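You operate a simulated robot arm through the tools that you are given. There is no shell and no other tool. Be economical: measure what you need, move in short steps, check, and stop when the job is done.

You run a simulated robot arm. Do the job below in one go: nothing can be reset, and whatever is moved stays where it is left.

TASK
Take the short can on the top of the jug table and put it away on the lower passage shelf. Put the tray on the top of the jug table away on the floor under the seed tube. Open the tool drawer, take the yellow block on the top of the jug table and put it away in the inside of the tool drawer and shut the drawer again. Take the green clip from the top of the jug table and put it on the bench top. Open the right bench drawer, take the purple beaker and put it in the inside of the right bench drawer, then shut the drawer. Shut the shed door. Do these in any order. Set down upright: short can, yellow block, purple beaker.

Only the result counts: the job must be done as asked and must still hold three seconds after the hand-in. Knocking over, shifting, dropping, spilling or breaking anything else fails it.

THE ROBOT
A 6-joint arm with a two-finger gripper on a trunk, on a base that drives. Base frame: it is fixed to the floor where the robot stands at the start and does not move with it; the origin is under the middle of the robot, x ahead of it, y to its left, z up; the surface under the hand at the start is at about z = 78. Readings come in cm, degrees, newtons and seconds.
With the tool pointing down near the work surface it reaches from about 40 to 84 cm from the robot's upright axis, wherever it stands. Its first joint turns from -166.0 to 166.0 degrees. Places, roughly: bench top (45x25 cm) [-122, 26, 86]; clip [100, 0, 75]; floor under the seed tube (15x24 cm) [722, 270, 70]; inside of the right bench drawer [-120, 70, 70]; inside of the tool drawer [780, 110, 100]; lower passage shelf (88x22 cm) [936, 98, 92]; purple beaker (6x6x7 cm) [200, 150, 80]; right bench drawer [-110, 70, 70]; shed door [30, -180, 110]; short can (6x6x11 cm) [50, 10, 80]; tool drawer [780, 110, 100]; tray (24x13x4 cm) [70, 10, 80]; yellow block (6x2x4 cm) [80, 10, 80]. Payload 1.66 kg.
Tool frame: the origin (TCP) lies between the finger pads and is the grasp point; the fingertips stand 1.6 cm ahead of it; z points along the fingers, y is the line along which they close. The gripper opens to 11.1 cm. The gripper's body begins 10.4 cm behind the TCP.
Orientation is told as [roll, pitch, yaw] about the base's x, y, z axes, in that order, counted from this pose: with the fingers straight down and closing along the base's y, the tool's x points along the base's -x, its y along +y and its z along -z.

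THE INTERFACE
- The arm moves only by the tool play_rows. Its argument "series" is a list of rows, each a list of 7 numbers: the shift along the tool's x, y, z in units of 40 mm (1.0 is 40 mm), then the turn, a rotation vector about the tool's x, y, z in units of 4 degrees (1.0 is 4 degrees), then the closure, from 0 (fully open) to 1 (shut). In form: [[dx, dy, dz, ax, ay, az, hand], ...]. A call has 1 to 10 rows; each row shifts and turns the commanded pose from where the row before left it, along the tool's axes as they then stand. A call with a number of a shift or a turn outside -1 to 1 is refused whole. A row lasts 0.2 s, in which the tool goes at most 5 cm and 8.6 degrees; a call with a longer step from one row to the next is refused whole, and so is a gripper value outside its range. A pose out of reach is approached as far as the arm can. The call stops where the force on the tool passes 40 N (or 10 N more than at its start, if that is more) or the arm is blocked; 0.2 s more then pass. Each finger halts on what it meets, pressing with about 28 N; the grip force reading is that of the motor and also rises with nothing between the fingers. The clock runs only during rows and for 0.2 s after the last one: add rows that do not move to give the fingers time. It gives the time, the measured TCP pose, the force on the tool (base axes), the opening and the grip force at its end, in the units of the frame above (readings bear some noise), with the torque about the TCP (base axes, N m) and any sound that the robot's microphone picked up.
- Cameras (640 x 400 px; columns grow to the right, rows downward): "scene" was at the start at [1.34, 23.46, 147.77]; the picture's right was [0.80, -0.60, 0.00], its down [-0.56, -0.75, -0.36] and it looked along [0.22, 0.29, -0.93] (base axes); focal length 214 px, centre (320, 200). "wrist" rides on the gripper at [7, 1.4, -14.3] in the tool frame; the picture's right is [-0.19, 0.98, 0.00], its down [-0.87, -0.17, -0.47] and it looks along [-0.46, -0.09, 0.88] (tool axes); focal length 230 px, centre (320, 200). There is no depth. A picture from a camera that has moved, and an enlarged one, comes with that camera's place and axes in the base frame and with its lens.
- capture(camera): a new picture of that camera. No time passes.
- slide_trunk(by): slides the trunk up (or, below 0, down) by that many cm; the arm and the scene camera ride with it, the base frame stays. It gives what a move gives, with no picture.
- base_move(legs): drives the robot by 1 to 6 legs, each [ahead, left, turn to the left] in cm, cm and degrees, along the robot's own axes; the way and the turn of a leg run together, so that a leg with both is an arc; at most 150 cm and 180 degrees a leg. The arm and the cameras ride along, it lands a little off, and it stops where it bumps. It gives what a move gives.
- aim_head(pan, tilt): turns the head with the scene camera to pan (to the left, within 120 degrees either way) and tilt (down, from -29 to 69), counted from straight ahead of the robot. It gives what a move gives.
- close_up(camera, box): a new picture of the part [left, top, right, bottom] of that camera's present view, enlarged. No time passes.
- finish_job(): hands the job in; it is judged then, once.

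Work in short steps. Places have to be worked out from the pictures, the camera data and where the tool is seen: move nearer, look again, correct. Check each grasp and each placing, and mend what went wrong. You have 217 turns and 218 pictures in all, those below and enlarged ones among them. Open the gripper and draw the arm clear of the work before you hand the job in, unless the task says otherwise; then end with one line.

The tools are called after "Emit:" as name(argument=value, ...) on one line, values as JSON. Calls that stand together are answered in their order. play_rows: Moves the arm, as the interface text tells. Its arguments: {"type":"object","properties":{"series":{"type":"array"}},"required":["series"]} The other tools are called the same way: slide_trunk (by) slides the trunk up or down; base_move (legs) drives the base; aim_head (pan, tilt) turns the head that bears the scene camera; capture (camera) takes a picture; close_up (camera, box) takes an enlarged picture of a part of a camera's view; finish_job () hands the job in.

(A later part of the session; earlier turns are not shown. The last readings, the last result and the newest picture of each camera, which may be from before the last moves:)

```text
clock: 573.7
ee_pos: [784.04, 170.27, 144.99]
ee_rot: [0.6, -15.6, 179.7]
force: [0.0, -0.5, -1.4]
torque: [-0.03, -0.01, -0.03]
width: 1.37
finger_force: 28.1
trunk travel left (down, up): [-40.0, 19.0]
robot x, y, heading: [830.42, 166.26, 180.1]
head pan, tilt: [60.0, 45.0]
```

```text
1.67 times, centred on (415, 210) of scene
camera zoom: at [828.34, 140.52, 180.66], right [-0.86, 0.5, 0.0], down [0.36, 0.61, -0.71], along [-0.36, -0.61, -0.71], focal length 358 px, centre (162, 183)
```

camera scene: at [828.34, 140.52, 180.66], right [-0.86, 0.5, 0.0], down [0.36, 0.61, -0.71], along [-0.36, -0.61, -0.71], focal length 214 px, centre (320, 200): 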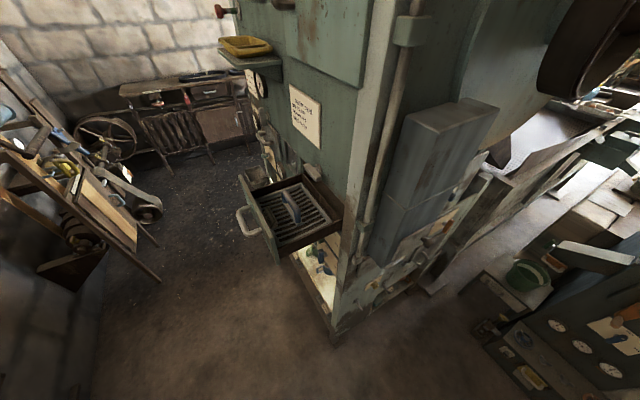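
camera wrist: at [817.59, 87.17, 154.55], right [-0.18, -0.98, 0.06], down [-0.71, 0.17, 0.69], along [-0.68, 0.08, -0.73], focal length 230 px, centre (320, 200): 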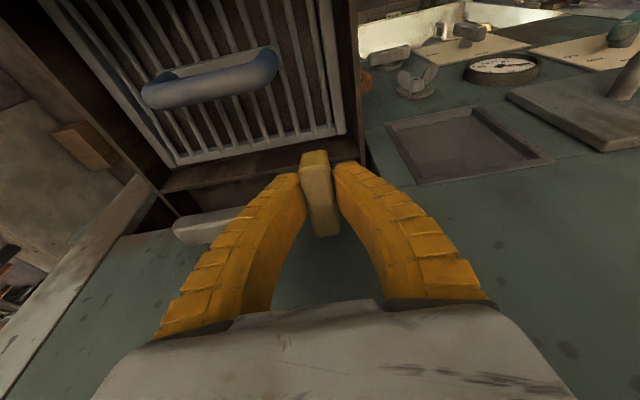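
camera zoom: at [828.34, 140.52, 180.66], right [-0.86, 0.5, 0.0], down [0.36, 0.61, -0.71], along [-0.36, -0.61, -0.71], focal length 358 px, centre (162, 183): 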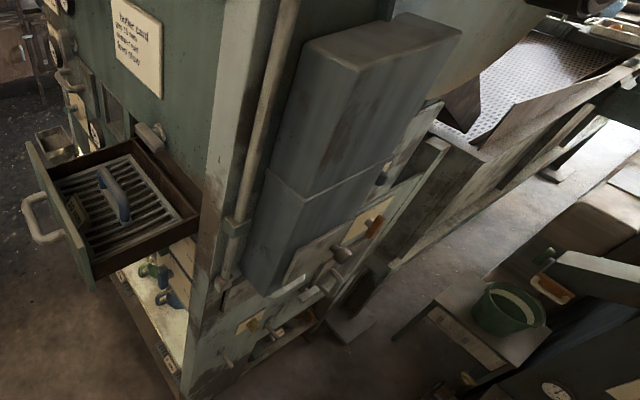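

Emit:
close_up(camera="scene", box=[340, 200, 460, 310])

```text
3.64 times, centred on (400, 255) of scene
camera zoom: at [828.34, 140.52, 180.66], right [-0.86, 0.5, 0.0], down [0.36, 0.61, -0.71], along [-0.36, -0.61, -0.71], focal length 780 px, centre (29, 0)
```

zoom: 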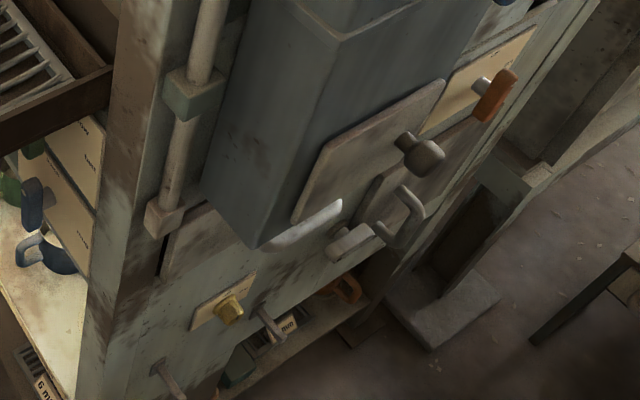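

Found it: on the machine's +y side, under the grey duct, there's a drawer with handle and latch at about (775,113,93), matching the hint. I opened the wrong one and must restore it. First park the block on the passage shelf: straighten the hand and go there.

Emit:
play_rows(series=[[0, 0, 0, 0, 1, 0, 1], [0, 0, 0, 0, 1, 0, 1], [0, 0, 0, 0, 1, 0, 1], [0, 0, 0, 0, 0.9, 0, 1]])

Emit:
base_move(legs=[[0, 0, -90], [0, 0, -90], [30, -30, 0]])

Emit:
slide_trunk(by=-28)

Emit:
aim_head(pan=0, tilt=45)

Emit:
capture(camera="scene")

```text
clock: 574.7
ee_pos: [784.12, 170.27, 144.95]
ee_rot: [0.4, 0.1, 179.8]
force: [0.2, -0.7, -1.5]
torque: [-0.02, -0.02, 0.0]
width: 1.37
finger_force: 28.1
trunk travel left (down, up): [-40.0, 19.0]
robot x, y, heading: [830.15, 166.46, 179.6]
head pan, tilt: [60.0, 45.0]
```

```text
clock: 584.9
ee_pos: [906.73, 132.09, 144.98]
ee_rot: [0.6, 0.1, -0.5]
force: [-0.4, -0.4, -0.3]
torque: [0.01, 0.0, -0.01]
width: 1.37
finger_force: 28.3
trunk travel left (down, up): [-40.0, 19.0]
robot x, y, heading: [860.46, 136.31, -0.7]
head pan, tilt: [60.0, 45.0]
```

```text
clock: 587.8
ee_pos: [906.62, 132.18, 116.94]
ee_rot: [0.4, 0.0, -0.4]
force: [0.1, 0.6, -0.6]
torque: [-0.01, 0.03, -0.03]
width: 1.38
finger_force: 27.9
trunk travel left (down, up): [-12.0, 47.0]
robot x, y, heading: [860.39, 136.32, -0.7]
head pan, tilt: [60.0, 45.0]
```

```text
clock: 589.1
ee_pos: [906.58, 132.14, 116.96]
ee_rot: [0.4, 0.0, -0.4]
force: [-0.3, 1.3, 0.2]
torque: [0.05, -0.03, -0.02]
width: 1.39
finger_force: 27.5
trunk travel left (down, up): [-12.0, 47.0]
robot x, y, heading: [860.23, 136.08, -0.5]
head pan, tilt: [0.0, 45.0]
```

```text
44 pictures are left
camera scene: at [866.62, 155.03, 152.65], right [-0.01, -1.0, 0.0], down [-0.71, 0.01, -0.71], along [0.71, -0.01, -0.71], focal length 214 px, centre (320, 200)
```

scene: 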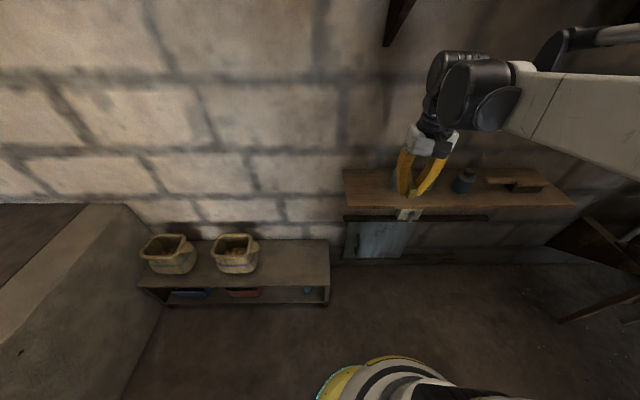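

Shelf end at y≈145; place block at (934,136). Extend and lower.

Emit:
play_rows(series=[[-0.98, 0.14, 0, 0, 0, 0, 1], [-0.98, 0.14, 0, 0, 0, 0, 1], [-0.98, 0.14, 0, 0, 0, 0, 1], [-0.98, 0.14, 0, 0, 0, 0, 1], [-0.98, 0.14, 0, 0, 0, 0, 1], [-0.98, 0.14, 0, 0, 0, 0, 1], [-0.95, 0.14, 0, 0, 0, 0, 1], [0, 0, 1, 0, 0, 0, 1], [0, 0, 1, 0, 0, 0, 1], [0, 0, 1, 0, 0, 0, 1]])

Emit:
play_rows(series=[[0, 0, 1, 0, 0, 0, 1], [0, 0, 0.9, 0, 0, 0, 1], [0, 0, 0.5, 0, 0, 0, 1]])

Emit:
capture(camera="wrist")

```text
clock: 591.3
ee_pos: [934.05, 135.96, 104.93]
ee_rot: [0.4, 0.1, -0.5]
force: [0.7, 0.0, -1.8]
torque: [0.0, 0.04, 0.05]
width: 1.37
finger_force: 27.4
trunk travel left (down, up): [-12.0, 47.0]
robot x, y, heading: [860.34, 136.37, -0.5]
head pan, tilt: [0.0, 45.0]
```

```text
clock: 592.1
ee_pos: [934.01, 136.01, 95.3]
ee_rot: [0.3, 0.0, -0.5]
force: [-0.6, -0.4, -0.5]
torque: [0.02, 0.01, 0.01]
width: 1.37
finger_force: 28.6
trunk travel left (down, up): [-12.0, 47.0]
robot x, y, heading: [860.26, 135.83, -0.6]
head pan, tilt: [0.0, 45.0]
```

```text
43 pictures are left
camera wrist: at [926.97, 137.27, 109.61], right [0.2, 0.98, 0.01], down [0.86, -0.18, 0.47], along [0.46, -0.09, -0.88], focal length 230 px, centre (320, 200)
```

wrist: 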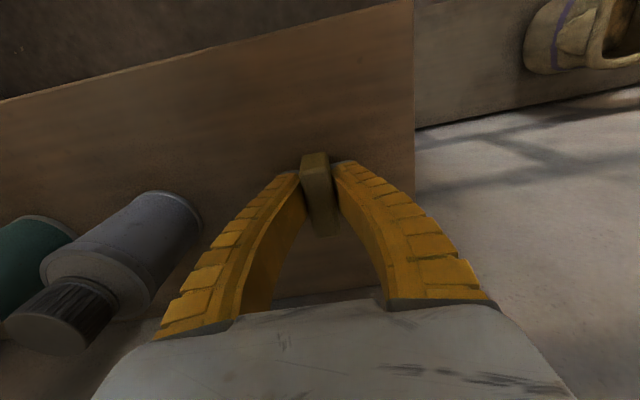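

Good clear spot. Lower the last centimetre, release, rise.

Emit:
play_rows(series=[[0, 0, 0.12, 0, 0, 0, 1], [0, 0, 0.1, 0, 0, 0, 1], [0, 0, 0.08, 0, 0, 0, 1]])

Emit:
play_rows(series=[[0, 0, 0.06, 0, 0, 0, 1], [0, 0, 0, 0, 0, 0, 0.7], [0, 0, 0, 0, 0, 0, 0.7], [0, 0, -0.6, 0, 0, 0, 0.7], [0, 0, -1, 0, 0, 0, 0.7], [0, 0, -1, 0, 0, 0, 0.7], [0, 0, -1, 0, 0, 0, 0.7]])

Emit:
play_rows(series=[[0.98, -0.1, -0.3, 0, 0, 0, 0.7], [0.98, -0.1, -0.3, 0, 0, 0, 0.7], [0.98, -0.1, -0.3, 0, 0, 0, 0.7], [0.98, -0.1, 0, 0, 0, 0, 0.7], [0.98, -0.1, 0, 0, 0, 0, 0.7], [0.98, -0.1, 0, 0, 0, 0, 0.7], [0.95, -0.1, 0, 0, 0, 0, 0.7]])

Emit:
close_up(camera="scene", box=[320, 120, 580, 270])

```text
clock: 592.9
ee_pos: [934.06, 135.92, 94.33]
ee_rot: [0.3, 0.0, -0.6]
force: [2.0, 0.1, 5.3]
torque: [0.03, -0.26, 0.05]
width: 1.62
finger_force: 28.2
trunk travel left (down, up): [-12.0, 47.0]
robot x, y, heading: [860.07, 136.31, -0.5]
head pan, tilt: [0.0, 45.0]
```

```text
clock: 594.5
ee_pos: [933.96, 135.81, 108.45]
ee_rot: [0.4, 0.1, -0.4]
force: [0.2, 0.6, -0.4]
torque: [0.03, -0.04, -0.01]
width: 3.58
finger_force: 2.0
trunk travel left (down, up): [-12.0, 47.0]
robot x, y, heading: [860.36, 136.13, -0.6]
head pan, tilt: [0.0, 45.0]
```

```text
clock: 596.1
ee_pos: [906.59, 133.27, 112.01]
ee_rot: [0.4, 0.0, -0.5]
force: [0.0, 0.1, 0.5]
torque: [-0.02, 0.01, -0.02]
width: 3.58
finger_force: 1.9
trunk travel left (down, up): [-12.0, 47.0]
robot x, y, heading: [860.53, 136.49, -0.5]
head pan, tilt: [0.0, 45.0]
```

```text
2.46 times, centred on (450, 195) of scene
camera zoom: at [866.54, 155.03, 152.66], right [-0.01, -1.0, 0.0], down [-0.71, 0.01, -0.71], along [0.71, -0.01, -0.71], focal length 528 px, centre (0, 212)
```

zoom: 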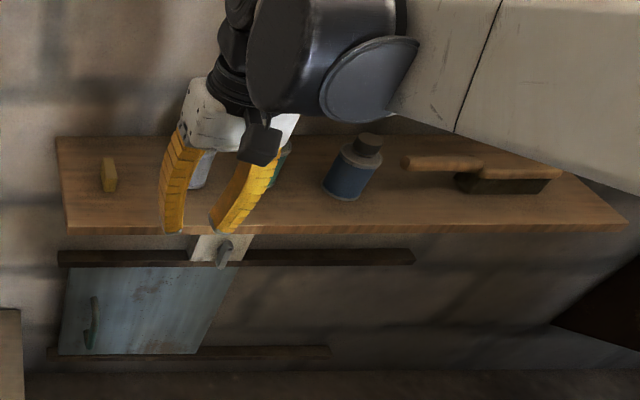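

Block parked upright. Now restore the wrong drawer: turn back to face the panel, staying clear of the open drawer, and make the hand horizontal.

Emit:
base_move(legs=[[0, 0, -90], [0, 0, -90], [-24, 0, 0], [0, 40, 0]])

Emit:
slide_trunk(by=27)

Emit:
play_rows(series=[[0, 0, 0, 0, -1, 0, 1], [0, 0, 0, 0, -1, 0, 1], [0, 0, 0, 0, -1, 0, 1], [0, 0, 0, 0, -1, 0, 1], [0, 0, 0, 0, -1, 0, 1], [0, 0, 0, 0, -1, 0, 1], [0, 0, 0, 0, -1, 0, 1], [0, 0, 0, 0, -1, 0, 1], [0, 0, 0, 0, -1, 0, 1], [0, 0, 0, 0, -1, 0, 1]])

Emit:
play_rows(series=[[0, 0, 0, 0, -1, 0, 1], [0, 0, 0, 0, -1, 0, 1], [0, 0, 0, 0, -1, 0, 1], [0, 0, 0, 0, -1, 0, 1], [0, 0, 0, 0, -1, 0, 1], [0, 0, 0, 0, -1, 0, 1], [0, 0, 0, 0, -1, 0, 1], [0, 0, 0, 0, -1, 0, 1], [0, 0, 0, 0, -1, 0, 1], [0, 0, 0, 0, -1, 0, 1]])

Emit:
play_rows(series=[[0, 0, 0, 0, -1, 0, 1], [0, 0, 0, 0, -1, 0, 1], [0, 0, 0, 0, -0.5, 0, 1]])

Emit:
capture(camera="wrist")

```text
clock: 607.6
ee_pos: [838.06, 98.05, 112.05]
ee_rot: [0.5, 0.0, -179.8]
force: [-0.3, 0.4, 0.9]
torque: [0.01, -0.01, 0.08]
width: 3.58
finger_force: 1.9
trunk travel left (down, up): [-12.0, 47.0]
robot x, y, heading: [884.71, 95.85, -180.0]
head pan, tilt: [0.0, 45.0]
```

```text
clock: 610.3
ee_pos: [838.06, 98.15, 139.01]
ee_rot: [0.4, -0.1, -179.9]
force: [0.1, 0.3, -0.2]
torque: [0.0, -0.03, -0.03]
width: 3.58
finger_force: 1.4
trunk travel left (down, up): [-39.0, 20.0]
robot x, y, heading: [884.54, 95.94, -179.9]
head pan, tilt: [0.0, 45.0]
```

```text
clock: 612.5
ee_pos: [838.12, 98.12, 139.05]
ee_rot: [0.6, -40.1, 179.6]
force: [0.0, 0.2, 0.0]
torque: [-0.01, 0.05, -0.01]
width: 0.01
finger_force: 28.1
trunk travel left (down, up): [-39.0, 20.0]
robot x, y, heading: [884.58, 96.22, -179.8]
head pan, tilt: [0.0, 45.0]
```

```text
clock: 614.7
ee_pos: [837.35, 98.22, 139.1]
ee_rot: [2.4, -79.9, 177.6]
force: [0.6, 0.1, -0.4]
torque: [0.03, -0.03, 0.01]
width: 0.02
finger_force: 28.1
trunk travel left (down, up): [-39.0, 20.0]
robot x, y, heading: [884.19, 96.2, -179.9]
head pan, tilt: [0.0, 45.0]
```

```text
clock: 615.5
ee_pos: [837.02, 98.05, 142.59]
ee_rot: [15.6, -88.5, 164.6]
force: [0.3, 0.0, -0.5]
torque: [-0.01, -0.02, 0.0]
width: 0.0
finger_force: 28.1
out of reach, approached as far as the arm can: row 1, 2, 3
trunk travel left (down, up): [-39.0, 20.0]
robot x, y, heading: [884.18, 95.85, -179.9]
head pan, tilt: [0.0, 45.0]
```

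```text
41 pictures are left
camera wrist: at [851.47, 96.71, 135.93], right [0.0, -0.98, 0.2], down [0.45, 0.18, 0.88], along [-0.89, 0.09, 0.44], focal length 230 px, centre (320, 200)
```

wrist: 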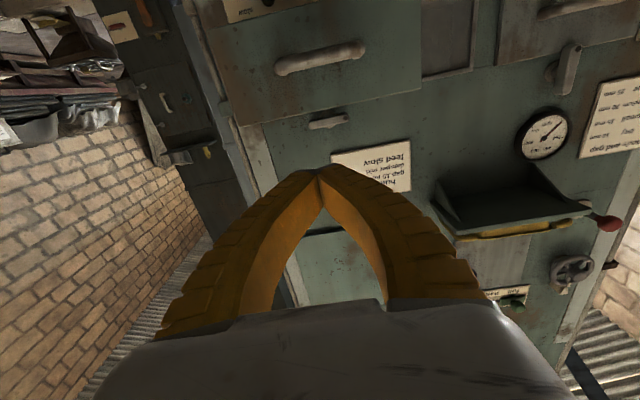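

Lower to z≈137.5 just above the bar level, then drive forward to push the drawer shut.

Emit:
play_rows(series=[[0.4, 0.2, 0.4, 0, 0, 0, 1], [0.5, 0.2, 0.4, 0, 0, 0, 1], [0.4, 0, 0.2, 0, 0, 0, 1]])

Emit:
base_move(legs=[[14, 0, 0]])

Emit:
base_move(legs=[[7, 0, 0]])

Emit:
base_move(legs=[[5, 0, 0]])

Emit:
capture(camera="wrist")

```text
clock: 616.3
ee_pos: [833.64, 96.32, 142.75]
ee_rot: [59.0, -89.5, 120.9]
force: [1.1, 0.0, 0.8]
torque: [0.02, 0.0, 0.02]
width: 0.01
finger_force: 28.4
out of reach, approached as far as the arm can: row 1, 2, 3
trunk travel left (down, up): [-39.0, 20.0]
robot x, y, heading: [884.56, 96.09, -180.1]
head pan, tilt: [0.0, 45.0]
```

```text
clock: 617.7
ee_pos: [819.45, 96.43, 142.56]
ee_rot: [52.8, -89.4, 127.0]
force: [-0.8, 0.1, -0.6]
torque: [0.01, 0.03, 0.0]
width: 0.0
finger_force: 28.1
trunk travel left (down, up): [-39.0, 20.0]
robot x, y, heading: [870.55, 95.85, -179.7]
head pan, tilt: [0.0, 45.0]
```

```text
clock: 618.7
ee_pos: [812.5, 96.35, 142.66]
ee_rot: [53.0, -89.4, 127.1]
force: [0.2, 0.2, 0.1]
torque: [-0.02, 0.04, -0.01]
width: 0.0
finger_force: 28.0
trunk travel left (down, up): [-39.0, 20.0]
robot x, y, heading: [863.0, 96.08, -179.8]
head pan, tilt: [0.0, 45.0]
```

```text
clock: 619.6
ee_pos: [807.67, 96.42, 142.6]
ee_rot: [59.2, -89.6, 120.8]
force: [0.1, -0.4, -0.2]
torque: [0.03, -0.03, -0.01]
width: 0.01
finger_force: 28.1
trunk travel left (down, up): [-39.0, 20.0]
robot x, y, heading: [859.07, 95.74, -180.0]
head pan, tilt: [0.0, 45.0]
```

```text
40 pictures are left
camera wrist: at [821.88, 94.89, 135.72], right [0.0, -0.98, 0.2], down [0.47, 0.17, 0.87], along [-0.88, 0.09, 0.46], focal length 230 px, centre (320, 200)
```

wrist: 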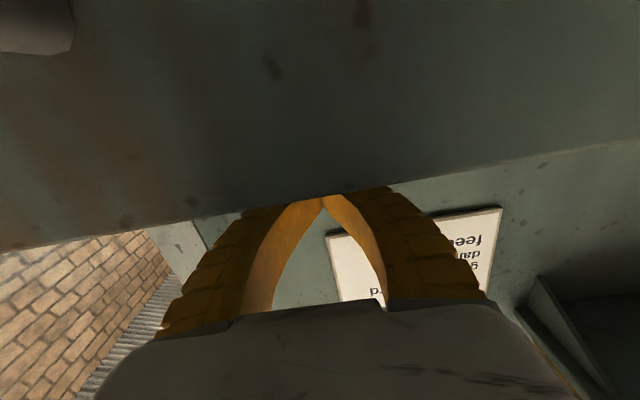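

The hand stayed high and its palm pushed the drawer partly. Back off, lower with the trunk, and push properly.

Emit:
base_move(legs=[[-16, 0, 0]])

Emit:
slide_trunk(by=-5)

Emit:
capture(camera="wrist")

```text
clock: 621.0
ee_pos: [823.54, 96.5, 142.6]
ee_rot: [64.6, -89.5, 115.3]
force: [0.9, 0.3, 0.2]
torque: [0.0, 0.01, 0.0]
width: 0.0
finger_force: 28.3
trunk travel left (down, up): [-39.0, 20.0]
robot x, y, heading: [874.57, 95.91, 179.8]
head pan, tilt: [0.0, 45.0]
```

```text
clock: 621.9
ee_pos: [823.53, 96.52, 137.6]
ee_rot: [59.9, -89.5, 120.1]
force: [0.4, -0.1, -0.2]
torque: [-0.04, -0.01, 0.06]
width: 0.0
finger_force: 28.5
trunk travel left (down, up): [-34.0, 25.0]
robot x, y, heading: [874.29, 96.01, 180.0]
head pan, tilt: [0.0, 45.0]
```

```text
39 pictures are left
camera wrist: at [837.68, 94.98, 130.72], right [0.0, -0.98, 0.2], down [0.47, 0.17, 0.87], along [-0.88, 0.1, 0.46], focal length 230 px, centre (320, 200)
```

wrist: 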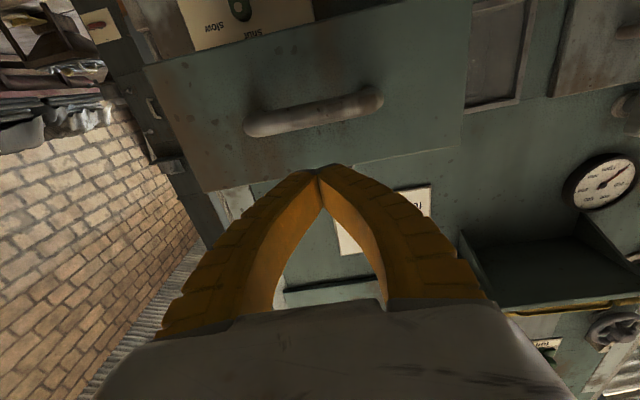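

Now push forward.

Emit:
base_move(legs=[[10, 0, 0]])

Emit:
base_move(legs=[[9, 0, 0]])

Emit:
base_move(legs=[[-12, 0, 0]])

Emit:
capture(camera="wrist")

```text
clock: 623.1
ee_pos: [813.14, 96.42, 137.64]
ee_rot: [52.4, -89.4, 127.6]
force: [-0.9, 0.3, -0.6]
torque: [0.01, 0.01, -0.02]
width: 0.03
finger_force: 28.8
trunk travel left (down, up): [-34.0, 25.0]
robot x, y, heading: [864.32, 95.77, 180.0]
head pan, tilt: [0.0, 45.0]
```

```text
clock: 624.3
ee_pos: [805.01, 96.52, 137.62]
ee_rot: [68.3, -89.7, 111.6]
force: [18.5, 0.3, -5.8]
torque: [-0.01, -0.02, 0.01]
width: 0.6
finger_force: 28.6
trunk travel left (down, up): [-34.0, 25.0]
robot x, y, heading: [855.36, 95.78, 180.0]
head pan, tilt: [0.0, 45.0]
stopped in leg 1: the force on the tool passed its limit at 50 N (the readings are from after the stop); the commanded pose is now the measured one
```

```text
clock: 625.6
ee_pos: [816.66, 96.44, 137.48]
ee_rot: [62.4, -89.4, 117.4]
force: [0.3, -0.9, 0.6]
torque: [-0.02, -0.01, -0.01]
width: 0.0
finger_force: 28.8
trunk travel left (down, up): [-34.0, 25.0]
robot x, y, heading: [867.07, 95.48, 179.8]
head pan, tilt: [0.0, 45.0]
```

```text
38 pictures are left
camera wrist: at [830.9, 94.97, 130.72], right [0.0, -0.98, 0.2], down [0.47, 0.17, 0.87], along [-0.88, 0.09, 0.46], focal length 230 px, centre (320, 200)
```

wrist: 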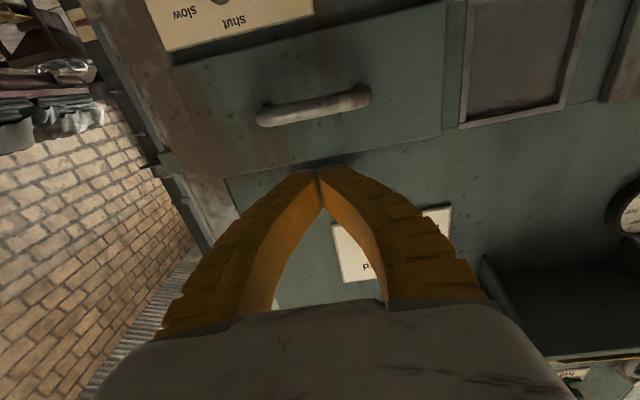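

Drawer is flush shut. Restore the latch: raise 5 cm, rotate the hand +85° about its axis, and grip the horizontal latch.

Emit:
slide_trunk(by=5)

Emit:
play_rows(series=[[0, 0, 0, 0, 0, 1, 0.6], [0, 0, 0, 0, 0, 1, 0.6], [0, 0, 0, 0, 0, 1, 0.6], [0, 0, 0, 0, 0, 1, 0.6], [0, 0, 0, 0, 0, 1, 0.6], [0, 0, 0, 0, 0, 1, 0.6], [0, 0, 0, 0, 0, 1, 0.6], [0, 0, 0, 0, 0, 1, 0.6], [0, 0, 0, 0, 0, 1, 0.6], [0, 0, 0, 0, 0, 1, 0.6]])

Emit:
play_rows(series=[[0, 0, 0, 0, 0, 1, 0.6], [0, 0, 0, 0, 0, 1, 0.6], [0, 0, 0, 0, 0, 1, 0.6], [0, 0, 0, 0, 0, 1, 0.6], [0, 0, 0, 0, 0, 1, 0.6], [0, 0, 0, 0, 0, 1, 0.6], [0, 0, 0, 0, 0, 1, 0.6], [0, 0, 0, 0, 0, 1, 0.6], [0, 0, 0, 0, 0, 1, 0.6], [0, 0, 0, 0, 0, 1, 0.6]])

Emit:
capture(camera="wrist")

```text
clock: 626.5
ee_pos: [816.56, 96.48, 142.69]
ee_rot: [56.0, -89.4, 123.9]
force: [-0.3, 0.0, 0.0]
torque: [-0.05, -0.01, 0.03]
width: 0.0
finger_force: 29.1
trunk travel left (down, up): [-39.0, 20.0]
robot x, y, heading: [867.29, 95.76, 179.9]
head pan, tilt: [0.0, 45.0]
```

```text
clock: 628.7
ee_pos: [816.54, 96.44, 142.56]
ee_rot: [89.4, -49.5, 90.4]
force: [-0.6, 0.8, 0.1]
torque: [-0.02, 0.0, -0.02]
width: 4.68
finger_force: 1.5
trunk travel left (down, up): [-39.0, 20.0]
robot x, y, heading: [867.14, 95.96, 179.7]
head pan, tilt: [0.0, 45.0]
```

```text
clock: 630.9
ee_pos: [816.47, 96.43, 142.6]
ee_rot: [89.6, -9.5, 90.1]
force: [0.4, -0.9, -0.1]
torque: [-0.01, 0.0, -0.01]
width: 4.67
finger_force: 1.5
trunk travel left (down, up): [-39.0, 20.0]
robot x, y, heading: [867.35, 95.88, 180.1]
head pan, tilt: [0.0, 45.0]
```

```text
37 pictures are left
camera wrist: at [830.69, 89.27, 142.86], right [-0.01, 0.02, 1.0], down [0.47, 0.88, -0.02], along [-0.88, 0.47, -0.02], focal length 230 px, centre (320, 200)
```

wrist: 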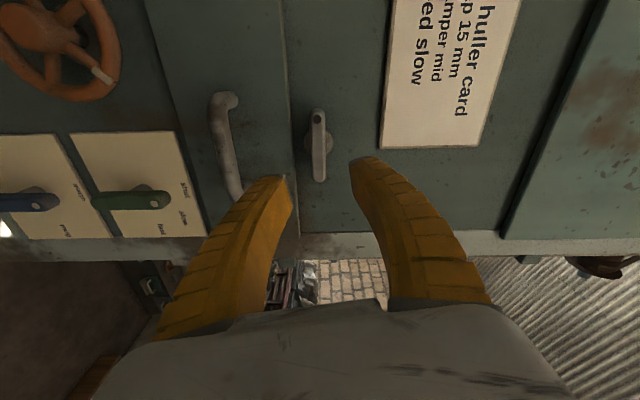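

Aligned. Advance, grip the latch, and twist it back.

Emit:
play_rows(series=[[0, 0, 0.97, 0, 0, 0.3, 0.6], [0, 0, 0.97, 0, 0, 0.3, 0.6], [0, 0, 0.6, 0, 0, 0.3, 0.6], [0, 0, 0.33, 0, 0, 0.3, 0.6], [0, 0, 0, 0, 0, 0, 1], [0, 0, 0, 0, 0, 0, 1], [0, 0, 0, 0, 0, 0, 1]])

Emit:
play_rows(series=[[0, 0, 0, 0, 0, -0.8, 1], [0, 0, 0, 0, 0, -0.8, 1], [0, 0, 0, 0, 0, -0.8, 1], [0, 0, 0, 0, 0, -0.8, 1], [0, 0, 0, 0, 0, -0.8, 1], [0, 0, 0, 0, 0, -0.8, 1], [0, 0, 0, 0, 0, -0.8, 1], [0, 0, 0, 0, 0, -0.8, 1], [0, 0, 0, 0, 0, -0.8, 1], [0, 0, 0, 0, 0, -0.8, 1]])

Emit:
play_rows(series=[[0, 0, 0, 0, 0, -0.8, 1], [0, 0, 0, 0, 0, -0.8, 1], [0, 0, 0, 0, 0, -0.8, 1], [0, 0, 0, 0, 0, -0.8, 1], [0, 0, 0, 0, 0, -0.8, 1], [0, 0, 0, 0, 0, -0.8, 1], [0, 0, 0, 0, 0, -0.8, 1], [0, 0, 0, 0, 0, -0.8, 1], [0, 0, 0, 0, 0, -0.8, 1], [0, 0, 0, 0, 0, -0.8, 1]])

Emit:
play_rows(series=[[0, 0, 0, 0, 0, -0.8, 1], [0, 0, 0, 0, 0, -0.8, 1], [0, 0, 0, 0, 0, -0.8, 1], [0, 0, 0, 0, 0, -0.8, 1], [0, 0, 0, 0, 0, -0.8, 1], [0, 0, 0, 0, 0, -0.4, 1], [0, 0, 0, 0, 0, 0, 0.6], [0, 0, 0, 0, 0, 0, 0.6], [0, 0, -0.8, 0, 0, 0, 0.6], [0, 0, -1, 0, 0, 0, 0.6]])

Emit:
capture(camera="wrist")

```text
clock: 632.2
ee_pos: [805.15, 96.44, 142.45]
ee_rot: [89.5, -4.7, 90.0]
force: [13.8, 3.8, -36.2]
torque: [0.01, -0.25, 0.13]
width: 1.55
finger_force: 34.2
trunk travel left (down, up): [-39.0, 20.0]
robot x, y, heading: [867.2, 95.92, 179.9]
head pan, tilt: [0.0, 45.0]
stopped in row 6: the force on the tool passed its limit at 46 N (the readings are from after the stop); the commanded pose is now the measured one
```

```text
clock: 633.0
ee_pos: [805.22, 96.49, 142.36]
ee_rot: [89.6, -13.8, 90.0]
force: [11.2, 3.3, -31.9]
torque: [0.09, -0.23, -0.01]
width: 1.5
finger_force: 34.1
trunk travel left (down, up): [-39.0, 20.0]
robot x, y, heading: [867.22, 96.05, 179.7]
head pan, tilt: [0.0, 45.0]
stopped in row 4: the force on the tool passed its limit at 49 N (the readings are from after the stop); the commanded pose is now the measured one
```

```text
clock: 635.2
ee_pos: [805.15, 96.46, 142.52]
ee_rot: [89.6, -45.7, 90.3]
force: [8.4, -0.8, -12.1]
torque: [0.01, -0.27, 0.15]
width: 1.46
finger_force: 34.1
trunk travel left (down, up): [-39.0, 20.0]
robot x, y, heading: [867.45, 95.73, 180.1]
head pan, tilt: [0.0, 45.0]
```

```text
clock: 637.4
ee_pos: [812.52, 96.5, 142.41]
ee_rot: [89.3, -63.4, 90.6]
force: [0.2, 0.0, -0.4]
torque: [0.01, -0.03, 0.01]
width: 4.68
finger_force: 2.2
trunk travel left (down, up): [-39.0, 20.0]
robot x, y, heading: [866.74, 95.88, 180.0]
head pan, tilt: [0.0, 45.0]
```

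```text
36 pictures are left
camera wrist: at [826.76, 92.11, 136.99], right [0.0, -0.79, 0.61], down [0.47, 0.54, 0.7], along [-0.88, 0.29, 0.37], focal length 230 px, centre (320, 200)
```

wrist: 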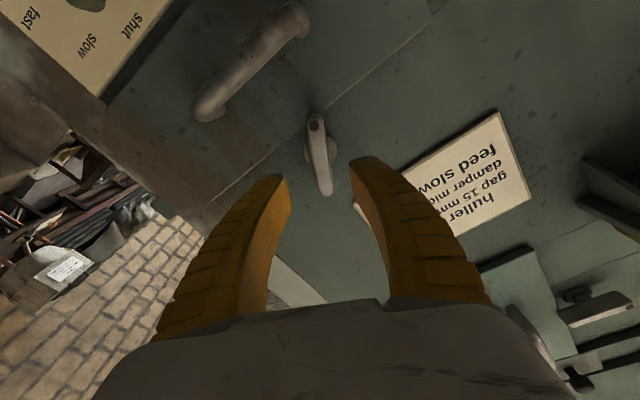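

Latch still ~26° short of vertical; re-grip and finish.

Emit:
play_rows(series=[[0, 0, 0.9, 0, 0, 0, 0.6], [0, 0, 0.93, 0, 0, 0, 0.6], [0, 0, 0, 0, 0, 0, 1], [0, 0, 0, 0, 0, 0, 1], [0, 0, 0, 0, 0, -0.8, 1], [0, 0, 0, 0, 0, -0.8, 1], [0, 0, 0, 0, 0, -0.8, 1], [0, 0, 0, 0, 0, -0.8, 1], [0, 0, 0, 0, 0, -0.8, 1], [0, 0, 0, 0, 0, -0.8, 1]])

Emit:
play_rows(series=[[0, 0, 0, 0, 0, -0.8, 1], [0, 0, 0, 0, 0, -0.8, 1], [0, 0, 0, 0, 0, 0, 0.6], [0, 0, 0, 0, 0, 0, 0.6], [0, 0, -0.9, 0, 0, 0, 0.6], [0, 0, -1, 0, 0, 0, 0.6]])

Emit:
capture(camera="wrist")

```text
clock: 639.6
ee_pos: [805.03, 96.32, 142.36]
ee_rot: [86.5, -82.7, 93.5]
force: [10.8, -6.7, -37.9]
torque: [0.04, -0.31, 0.03]
width: 1.43
finger_force: 34.4
trunk travel left (down, up): [-39.0, 20.0]
robot x, y, heading: [867.34, 96.0, 179.9]
head pan, tilt: [0.0, 45.0]
```

```text
clock: 641.0
ee_pos: [812.85, 96.42, 142.71]
ee_rot: [72.5, -89.0, 107.5]
force: [0.3, -0.1, 0.2]
torque: [0.0, 0.02, -0.01]
width: 4.68
finger_force: 1.4
trunk travel left (down, up): [-39.0, 20.0]
robot x, y, heading: [867.23, 96.02, 179.7]
head pan, tilt: [0.0, 45.0]
```

```text
35 pictures are left
camera wrist: at [827.05, 94.88, 135.73], right [0.0, -0.98, 0.21], down [0.47, 0.18, 0.87], along [-0.88, 0.1, 0.46], focal length 230 px, centre (320, 200)
```

wrist: 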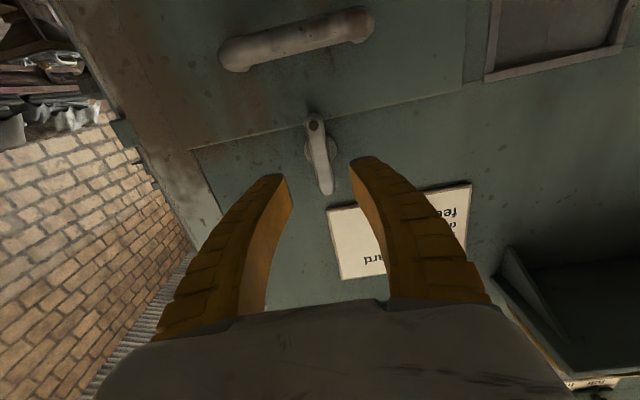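

Latch restored and drawer flush. Now go view the true tool drawer on the +y side, with the trunk lowered for a better angle.

Emit:
base_move(legs=[[0, -72, 0], [28, 0, 0]])

Emit:
slide_trunk(by=-34)

Emit:
aim_head(pan=50, tilt=35)

Emit:
close_up(camera="scene", box=[240, 80, 480, 260])

```text
clock: 646.5
ee_pos: [785.09, 168.57, 142.58]
ee_rot: [68.7, -88.9, 111.3]
force: [0.2, 0.5, 0.7]
torque: [0.02, 0.02, 0.03]
width: 4.68
finger_force: 1.6
trunk travel left (down, up): [-39.0, 20.0]
robot x, y, heading: [840.05, 167.53, 179.9]
head pan, tilt: [0.0, 45.0]
```

```text
clock: 649.8
ee_pos: [785.07, 168.6, 108.68]
ee_rot: [70.5, -89.0, 109.2]
force: [0.3, 0.0, -0.2]
torque: [-0.02, 0.01, -0.02]
width: 4.68
finger_force: 2.1
trunk travel left (down, up): [-5.0, 54.0]
robot x, y, heading: [839.76, 168.32, 180.0]
head pan, tilt: [0.0, 45.0]
```

```text
clock: 651.0
ee_pos: [785.07, 168.48, 108.53]
ee_rot: [70.6, -88.9, 109.3]
force: [0.2, -1.1, 0.2]
torque: [-0.01, 0.0, 0.01]
width: 4.68
finger_force: 1.1
trunk travel left (down, up): [-5.0, 54.0]
robot x, y, heading: [839.64, 168.03, 179.7]
head pan, tilt: [50.0, 35.0]
```

```text
2.22 times, centred on (360, 170) of scene
camera zoom: at [835.95, 142.14, 147.13], right [-0.76, 0.65, 0.0], down [0.37, 0.44, -0.82], along [-0.53, -0.63, -0.57], focal length 477 px, centre (231, 267)
```

zoom: 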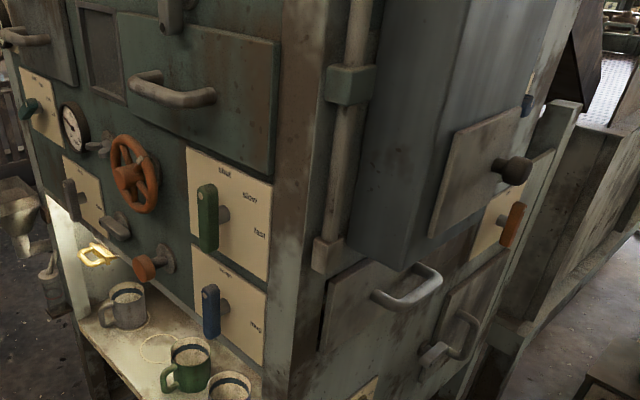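

The true tool drawer has a bar handle at about (783,119,106), with no latch on it, below the duct (bottom z≈118). Turn the base 45° toward it and then turn the hand to point along -y.

Emit:
base_move(legs=[[-8, 0, 0], [0, 0, 45]])

Emit:
play_rows(series=[[0, 0, 0, -1, 0, 0, 0.6], [0, 0, 0, -1, 0, 0, 0.6], [0, 0, 0, -1, 0, 0, 0.6], [0, 0, 0, -1, 0, 0, 0.6], [0, 0, 0, -1, 0, 0, 0.6], [0, 0, 0, -1, 0, 0, 0.6], [0, 0, 0, -1, 0, 0, 0.6], [0, 0, 0, -1, 0, 0, 0.6], [0, 0, 0, -1, 0, 0, 0.6], [0, 0, 0, -1, 0, 0, 0.6]])

Emit:
play_rows(series=[[0, 0, 0, -1, 0, 0, 0.6], [0, 0, 0, 0, 0, 1, 0.6], [0, 0, 0, 0, 0, 1, 0.6], [0, 0, 0, 0, 0, 1, 0.6], [0, 0, 0, 0, 0, 1, 0.6], [0, 0, 0, 0, 0, 1, 0.6], [0, 0, 0, 0, 0, 1, 0.6], [0, 0, 0, 0, 0, 1, 0.6], [0, 0, 0, 0, 0, 1, 0.6], [0, 0, 0, 0, 0, 1, 0.6]])

Emit:
play_rows(series=[[0, 0, 0, 0, 0, 1, 0.6], [0, 0, 0, 0, 0, 1, 0.6], [0, 0, 0, 0, 0, 1, 0.6], [0, 0, 0, 0, 0, 1, 0.6], [0, 0, 0, 0, 0, 1, 0.6], [0, 0, 0, 0, 0, 1, 0.6], [0, 0, 0, 0, 0, 1, 0.6], [0, 0, 0, 0, 0, 1, 0.6], [0, 0, 0, 0, 0, 1, 0.6], [0, 0, 0, 0, 0, 1, 0.6]])

Emit:
capture(camera="wrist")

```text
clock: 654.1
ee_pos: [808.32, 130.07, 108.57]
ee_rot: [70.5, -88.9, 153.8]
force: [0.8, -0.3, 0.6]
torque: [-0.01, 0.0, -0.01]
width: 4.66
finger_force: 1.9
trunk travel left (down, up): [-5.0, 54.0]
robot x, y, heading: [847.47, 167.87, -135.7]
head pan, tilt: [50.0, 35.0]
```

```text
clock: 656.3
ee_pos: [808.31, 130.16, 108.63]
ee_rot: [111.1, -88.9, 153.3]
force: [0.6, 0.1, -0.4]
torque: [0.0, 0.01, -0.01]
width: 4.65
finger_force: 1.6
trunk travel left (down, up): [-5.0, 54.0]
robot x, y, heading: [847.67, 167.96, -135.7]
head pan, tilt: [50.0, 35.0]
```

```text
clock: 658.5
ee_pos: [808.34, 130.14, 108.62]
ee_rot: [90.7, -52.9, 177.7]
force: [0.0, 0.4, -0.3]
torque: [0.0, 0.01, -0.01]
width: 4.67
finger_force: 1.2
trunk travel left (down, up): [-5.0, 54.0]
robot x, y, heading: [847.6, 168.05, -135.6]
head pan, tilt: [50.0, 35.0]
```

```text
clock: 660.7
ee_pos: [808.32, 130.1, 108.56]
ee_rot: [90.5, -13.0, 178.2]
force: [0.3, -0.1, -0.2]
torque: [0.01, -0.02, -0.01]
width: 4.63
finger_force: 1.7
trunk travel left (down, up): [-5.0, 54.0]
robot x, y, heading: [847.91, 168.04, -136.0]
head pan, tilt: [50.0, 35.0]
```

```text
33 pictures are left
camera wrist: at [815.73, 144.07, 108.19], right [0.04, 0.01, 1.0], down [-0.87, 0.5, 0.03], along [-0.5, -0.87, 0.02], focal length 230 px, centre (320, 200)
```

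wrist: 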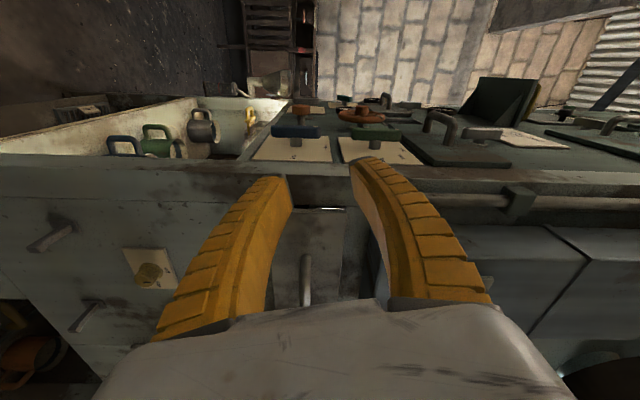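

Well oriented (closing along z). The handle's near end is at (792,119.5,107.4). Shift to x≈786 in front of it and finish levelling.

Emit:
play_rows(series=[[-0.9, -0.05, 0, 0, 0, 1, 0.6], [-0.9, -0.05, 0, 0, 0, 1, 0.6], [-0.9, -0.05, 0, 0, 0, 0.8, 0.6], [-0.9, -0.05, 0, 0, 0, 0, 0.6], [-0.95, -0.05, 0, 0, 0, 0, 0.6], [-0.95, -0.05, 0, 0, 0, 0, 0.6]])

Emit:
capture(camera="wrist")

```text
clock: 662.1
ee_pos: [786.29, 130.79, 109.58]
ee_rot: [90.4, -1.8, 178.3]
force: [-0.3, -0.1, 1.1]
torque: [0.01, 0.04, 0.01]
width: 4.66
finger_force: 1.6
trunk travel left (down, up): [-5.0, 54.0]
robot x, y, heading: [847.67, 168.11, -136.0]
head pan, tilt: [50.0, 35.0]
```

```text
32 pictures are left
camera wrist: at [793.7, 144.73, 110.52], right [-0.16, 0.01, 0.99], down [-0.86, 0.5, -0.14], along [-0.49, -0.87, -0.07], focal length 230 px, centre (320, 200)
```

wrist: 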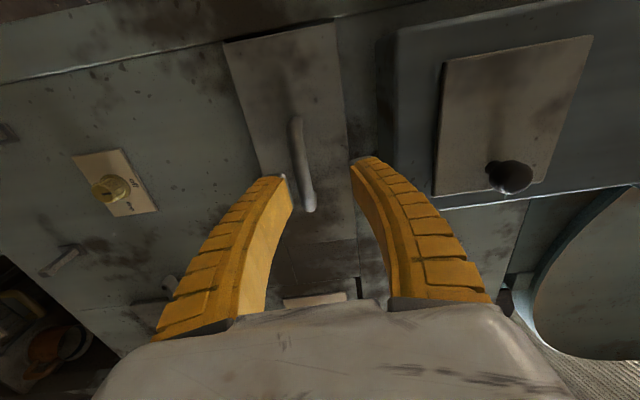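

Drawer front and bar in clear view: bar centre (784.7,119.5,107.1). Align, advance, grip.

Emit:
play_rows(series=[[-0.35, -0.6, 0, 0, 0, 0, 0.64], [0, 0, 0.9, 0, 0, 0, 0.64], [0, 0, 0.9, 0, 0, 0, 0.64], [0, 0, 0.6, 0, 0, 0, 0.64], [0, 0, 0.3, 0, 0, 0, 0.64]])

Emit:
capture(camera="wrist")

```text
clock: 663.3
ee_pos: [784.51, 120.03, 107.12]
ee_rot: [90.4, -1.8, 178.3]
force: [-0.1, -0.4, 1.0]
torque: [0.0, 0.0, 0.05]
width: 4.25
finger_force: 2.0
trunk travel left (down, up): [-5.0, 54.0]
robot x, y, heading: [847.55, 167.39, -135.9]
head pan, tilt: [50.0, 35.0]
```

```text
31 pictures are left
camera wrist: at [791.85, 134.0, 108.14], right [-0.16, 0.01, 0.99], down [-0.86, 0.5, -0.14], along [-0.49, -0.87, -0.07], focal length 230 px, centre (320, 200)
```

wrist: 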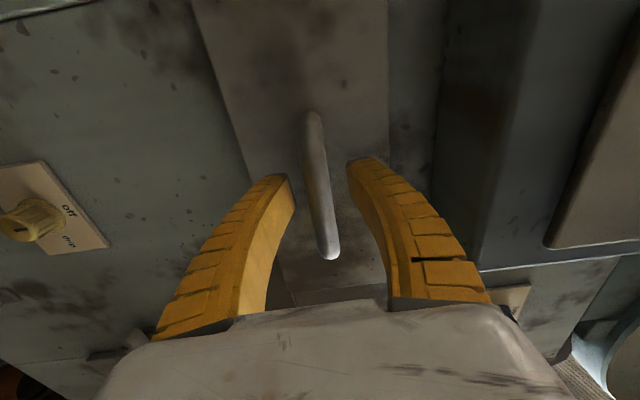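

Bar is at the grasp point. Close and pull.

Emit:
play_rows(series=[[0, 0, 0.12, 0, 0, 0, 0.64], [0, 0, 0, 0, 0, 0, 1], [0, 0, 0, 0, 0, 0, 1], [0, 0, 0, 0, 0, 0, 1], [0, 0, -0.15, 0, 0, 0, 1], [0, 0, -0.3, 0, 0, 0, 1], [0, 0, -0.4, 0, 0, 0, 1]])

Emit:
play_rows(series=[[0, 0, -0.4, 0, 0, 0, 1], [0, 0, -0.5, 0, 0, 0, 1], [0, 0, -0.5, 0, 0, 0, 1], [0, 0, -0.5, 0, 0, 0, 1], [0, 0, -0.5, 0, 0, 0, 1], [0, 0, -0.5, 0, 0, 0, 1]])

Emit:
capture(camera="wrist")

```text
clock: 664.9
ee_pos: [784.6, 122.95, 107.1]
ee_rot: [90.5, -1.8, 178.3]
force: [0.1, 0.0, -2.3]
torque: [-0.02, 0.01, -0.01]
width: 0.0
finger_force: 28.8
trunk travel left (down, up): [-5.0, 54.0]
robot x, y, heading: [847.65, 167.96, -135.6]
head pan, tilt: [50.0, 35.0]
```

```text
clock: 666.3
ee_pos: [785.03, 134.61, 106.99]
ee_rot: [90.4, -1.8, 178.3]
force: [-0.7, 0.9, 0.9]
torque: [0.06, -0.02, -0.03]
width: 0.0
finger_force: 28.5
trunk travel left (down, up): [-5.0, 54.0]
robot x, y, heading: [847.42, 167.3, -135.4]
head pan, tilt: [50.0, 35.0]
```

```text
30 pictures are left
camera wrist: at [792.39, 148.58, 108.01], right [-0.16, 0.01, 0.99], down [-0.86, 0.5, -0.14], along [-0.49, -0.87, -0.07], focal length 230 px, centre (320, 200)
```

wrist: 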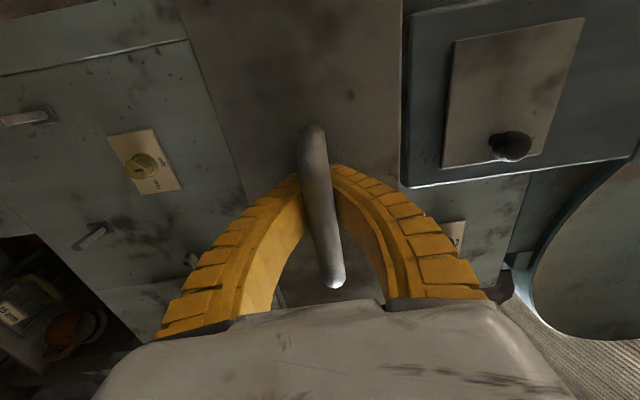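

It's opening. Continue until the stop.

Emit:
play_rows(series=[[0, 0, -0.5, 0, 0, 0, 1], [0, 0, -0.5, 0, 0, 0, 1], [0, 0, -0.5, 0, 0, 0, 1], [0, 0, -0.5, 0, 0, 0, 1], [0, 0, -0.5, 0, 0, 0, 1], [0, 0, -0.4, 0, 0, 0, 1], [0, 0, -0.3, 0, 0, 0, 1]])

Emit:
aim_head(pan=15, tilt=50)

Emit:
capture(camera="scene")

```text
clock: 667.1
ee_pos: [785.28, 138.49, 107.07]
ee_rot: [90.7, -1.7, 179.1]
force: [-9.0, -27.7, 3.9]
torque: [0.07, -0.28, 0.51]
width: 0.61
finger_force: 29.8
trunk travel left (down, up): [-5.0, 54.0]
robot x, y, heading: [848.0, 167.85, -135.6]
head pan, tilt: [50.0, 35.0]
stopped in row 3: the force on the tool passed its limit at 71 N (the readings are from after the stop); the commanded pose is now the measured one
```

```text
clock: 668.1
ee_pos: [785.39, 138.6, 107.0]
ee_rot: [90.5, -1.7, 179.0]
force: [-10.4, -45.8, 12.4]
torque: [0.15, -0.35, 0.34]
width: 0.6
finger_force: 29.9
trunk travel left (down, up): [-5.0, 54.0]
robot x, y, heading: [847.66, 167.46, -135.2]
head pan, tilt: [15.0, 50.0]
```

```text
29 pictures are left
camera scene: at [858.52, 148.42, 144.9], right [-0.86, 0.51, 0.0], down [0.39, 0.66, -0.64], along [-0.33, -0.55, -0.77], focal length 214 px, centre (320, 200)
```

scene: 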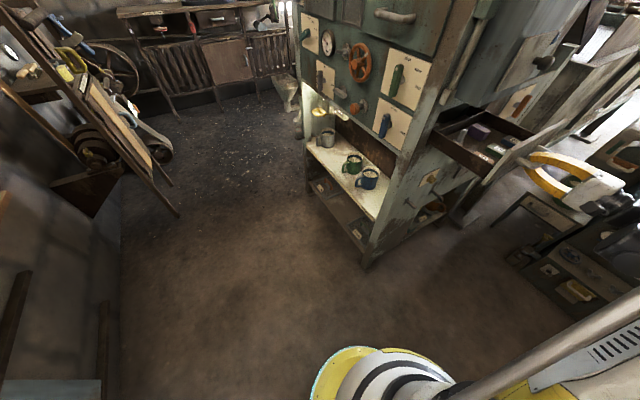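

Fully open. Release, back off, and zoom into the drawer.

Emit:
play_rows(series=[[0, 0, 0.25, 0, 0, 0, 0.95], [0, 0, 0, 0, 0, 0, 0.55], [0, 0, 0, 0, 0, 0, 0.55], [0, 0, -0.6, 0, 0, 0, 0.55], [0, 0, -1, 0, 0, 0, 0.55], [0, 0, -0.6, 0, 0, 0, 0.55]])

Emit:
close_up(camera="scene", box=[420, 90, 560, 190])

```text
clock: 669.5
ee_pos: [785.58, 147.01, 107.09]
ee_rot: [90.7, -1.9, 178.7]
force: [0.1, 0.1, 0.8]
torque: [0.02, -0.02, 0.0]
width: 5.22
finger_force: 1.7
trunk travel left (down, up): [-5.0, 54.0]
robot x, y, heading: [847.71, 167.77, -135.5]
head pan, tilt: [15.0, 50.0]
```

```text
4.00 times, centred on (490, 140) of scene
camera zoom: at [858.54, 149.0, 144.97], right [-0.86, 0.51, 0.0], down [0.39, 0.66, -0.64], along [-0.33, -0.55, -0.77], focal length 858 px, centre (-360, 440)
```

zoom: 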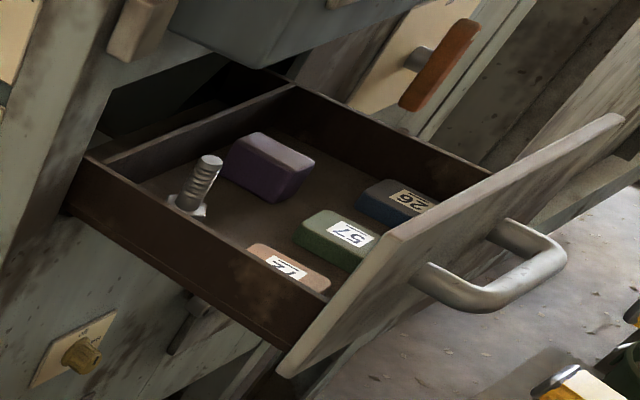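

The drawer holds a purple block, a bolt and three labelled tags; a narrow free strip remains. Raise and turn the hand down for an overhead look.

Emit:
slide_trunk(by=22)

Emit:
play_rows(series=[[0, 0, 0, 1, 0, 0, 0.55], [0, 0, 0, 1, 0, 0, 0.55], [0, 0, 0, 1, 0, 0, 0.55], [0, 0, 0, 1, 0, 0, 0.55], [0, 0, 0, 1, 0, 0, 0.55], [0, 0, 0, 1, 0, 0, 0.55], [0, 0, 0, 1, 0, 0, 0.55], [0, 0, 0, 1, 0, 0, 0.55], [0, 0, 0, 1, 0, 0, 0.55], [0, 0, 0, 1, 0, 0, 0.55]])

Emit:
play_rows(series=[[0, 0, 0, 1, 0, 0, 0.55], [0, 0, 0, 1, 0, 0, 0.55], [0, 0, 0, 1, 0, 0, 0.55], [0, 0, 0, 1, 0, 0, 0.55], [0, 0, 0, 1, 0, 0, 0.55], [0, 0, 0, 1, 0, 0, 0.55], [0, 0, 0, 1, 0, 0, 0.55], [0, 0, 0, 1, 0, 0, 0.55], [0, 0, 0, 1, 0, 0, 0.55], [0, 0, 0, 1, 0, 0, 0.55]])

Emit:
play_rows(series=[[0, 0, 0, 1, 0, 0, 0.55], [0, 0, 0, 1, 0, 0, 0.55], [0, 0, 0, 0.6, 0.45, 0, 0.55], [1, 0, 0, 0, 0, 0, 0.55], [0.9, 0.7, 0, 0, 0, 0, 0.55], [0, 0.8, 0, 0, 0, 0, 0.55]])

Emit:
capture(camera="wrist")

```text
clock: 671.8
ee_pos: [785.48, 146.95, 128.91]
ee_rot: [90.7, -1.7, 178.9]
force: [-0.3, 0.3, -0.4]
torque: [0.01, -0.02, 0.01]
width: 5.22
finger_force: 1.6
trunk travel left (down, up): [-27.0, 32.0]
robot x, y, heading: [847.75, 167.66, -135.4]
head pan, tilt: [15.0, 50.0]
```

```text
clock: 674.0
ee_pos: [785.54, 146.97, 128.89]
ee_rot: [50.6, -1.8, 178.9]
force: [0.4, -0.1, -0.3]
torque: [-0.01, 0.01, -0.02]
width: 5.19
finger_force: 1.8
trunk travel left (down, up): [-27.0, 32.0]
robot x, y, heading: [847.64, 167.76, -135.6]
head pan, tilt: [15.0, 50.0]
```

```text
clock: 676.2
ee_pos: [785.52, 146.84, 128.82]
ee_rot: [10.7, -1.7, 178.8]
force: [-0.5, -0.5, -0.6]
torque: [0.0, 0.01, 0.02]
width: 5.21
finger_force: 1.2
trunk travel left (down, up): [-27.0, 32.0]
robot x, y, heading: [847.94, 167.69, -135.4]
head pan, tilt: [15.0, 50.0]
```

```text
clock: 677.6
ee_pos: [793.01, 140.83, 128.86]
ee_rot: [0.2, 0.1, 179.0]
force: [0.9, -0.2, 0.4]
torque: [0.0, 0.02, 0.01]
width: 5.23
finger_force: 2.0
trunk travel left (down, up): [-27.0, 32.0]
robot x, y, heading: [847.6, 167.71, -135.5]
head pan, tilt: [15.0, 50.0]
```

```text
27 pictures are left
camera wrist: at [799.79, 139.34, 143.18], right [-0.21, -0.98, 0.0], down [-0.86, 0.19, 0.47], along [-0.46, 0.1, -0.88], focal length 230 px, centre (320, 200)
```

wrist: 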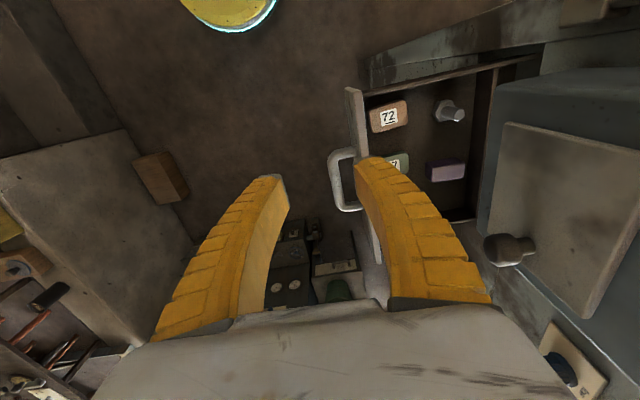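

Strip at y≈121.5–126.3, x≈785–791 is free for the block (long axis x); I'll need an ~18° lean to clear the duct. Now fetch the block: retract, turn the base 180°, and move near the shelf.

Emit:
play_rows(series=[[1, -0.5, 0, 0, 0, 0, 0.55], [1, -0.5, 0, 0, 0, 0, 0.55], [1, -0.5, 0, 0, 0, 0, 0.55], [0.3, -0.2, 0, 0, 0, 0, 0.55]])

Emit:
base_move(legs=[[0, 0, 90], [0, 0, 90], [-38, -84, 0]])

Emit:
slide_trunk(by=-20)

Emit:
capture(camera="wrist")

```text
clock: 678.6
ee_pos: [806.24, 147.4, 129.08]
ee_rot: [0.4, -0.1, 179.0]
force: [0.7, 0.4, 0.0]
torque: [0.04, -0.02, 0.02]
width: 5.19
finger_force: 1.4
trunk travel left (down, up): [-27.0, 32.0]
robot x, y, heading: [848.23, 167.86, -135.4]
head pan, tilt: [15.0, 50.0]
```

```text
clock: 691.1
ee_pos: [920.02, 101.53, 128.97]
ee_rot: [0.3, 0.1, -1.5]
force: [0.4, -0.1, 0.0]
torque: [0.0, -0.01, 0.01]
width: 5.24
finger_force: 1.7
trunk travel left (down, up): [-27.0, 32.0]
robot x, y, heading: [878.44, 81.55, 44.2]
head pan, tilt: [15.0, 50.0]
```

```text
clock: 693.2
ee_pos: [920.0, 101.48, 108.9]
ee_rot: [0.3, 0.0, -1.6]
force: [-0.2, -0.1, -0.3]
torque: [0.0, 0.04, 0.01]
width: 5.24
finger_force: 1.3
trunk travel left (down, up): [-7.0, 52.0]
robot x, y, heading: [878.93, 81.55, 44.1]
head pan, tilt: [15.0, 50.0]
```

```text
26 pictures are left
camera wrist: at [912.99, 102.86, 123.24], right [0.22, 0.98, 0.0], down [0.86, -0.19, 0.47], along [0.46, -0.1, -0.88], focal length 230 px, centre (320, 200)
```

wrist: 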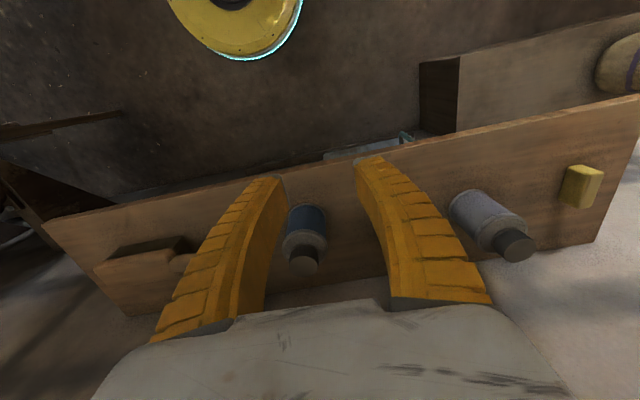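

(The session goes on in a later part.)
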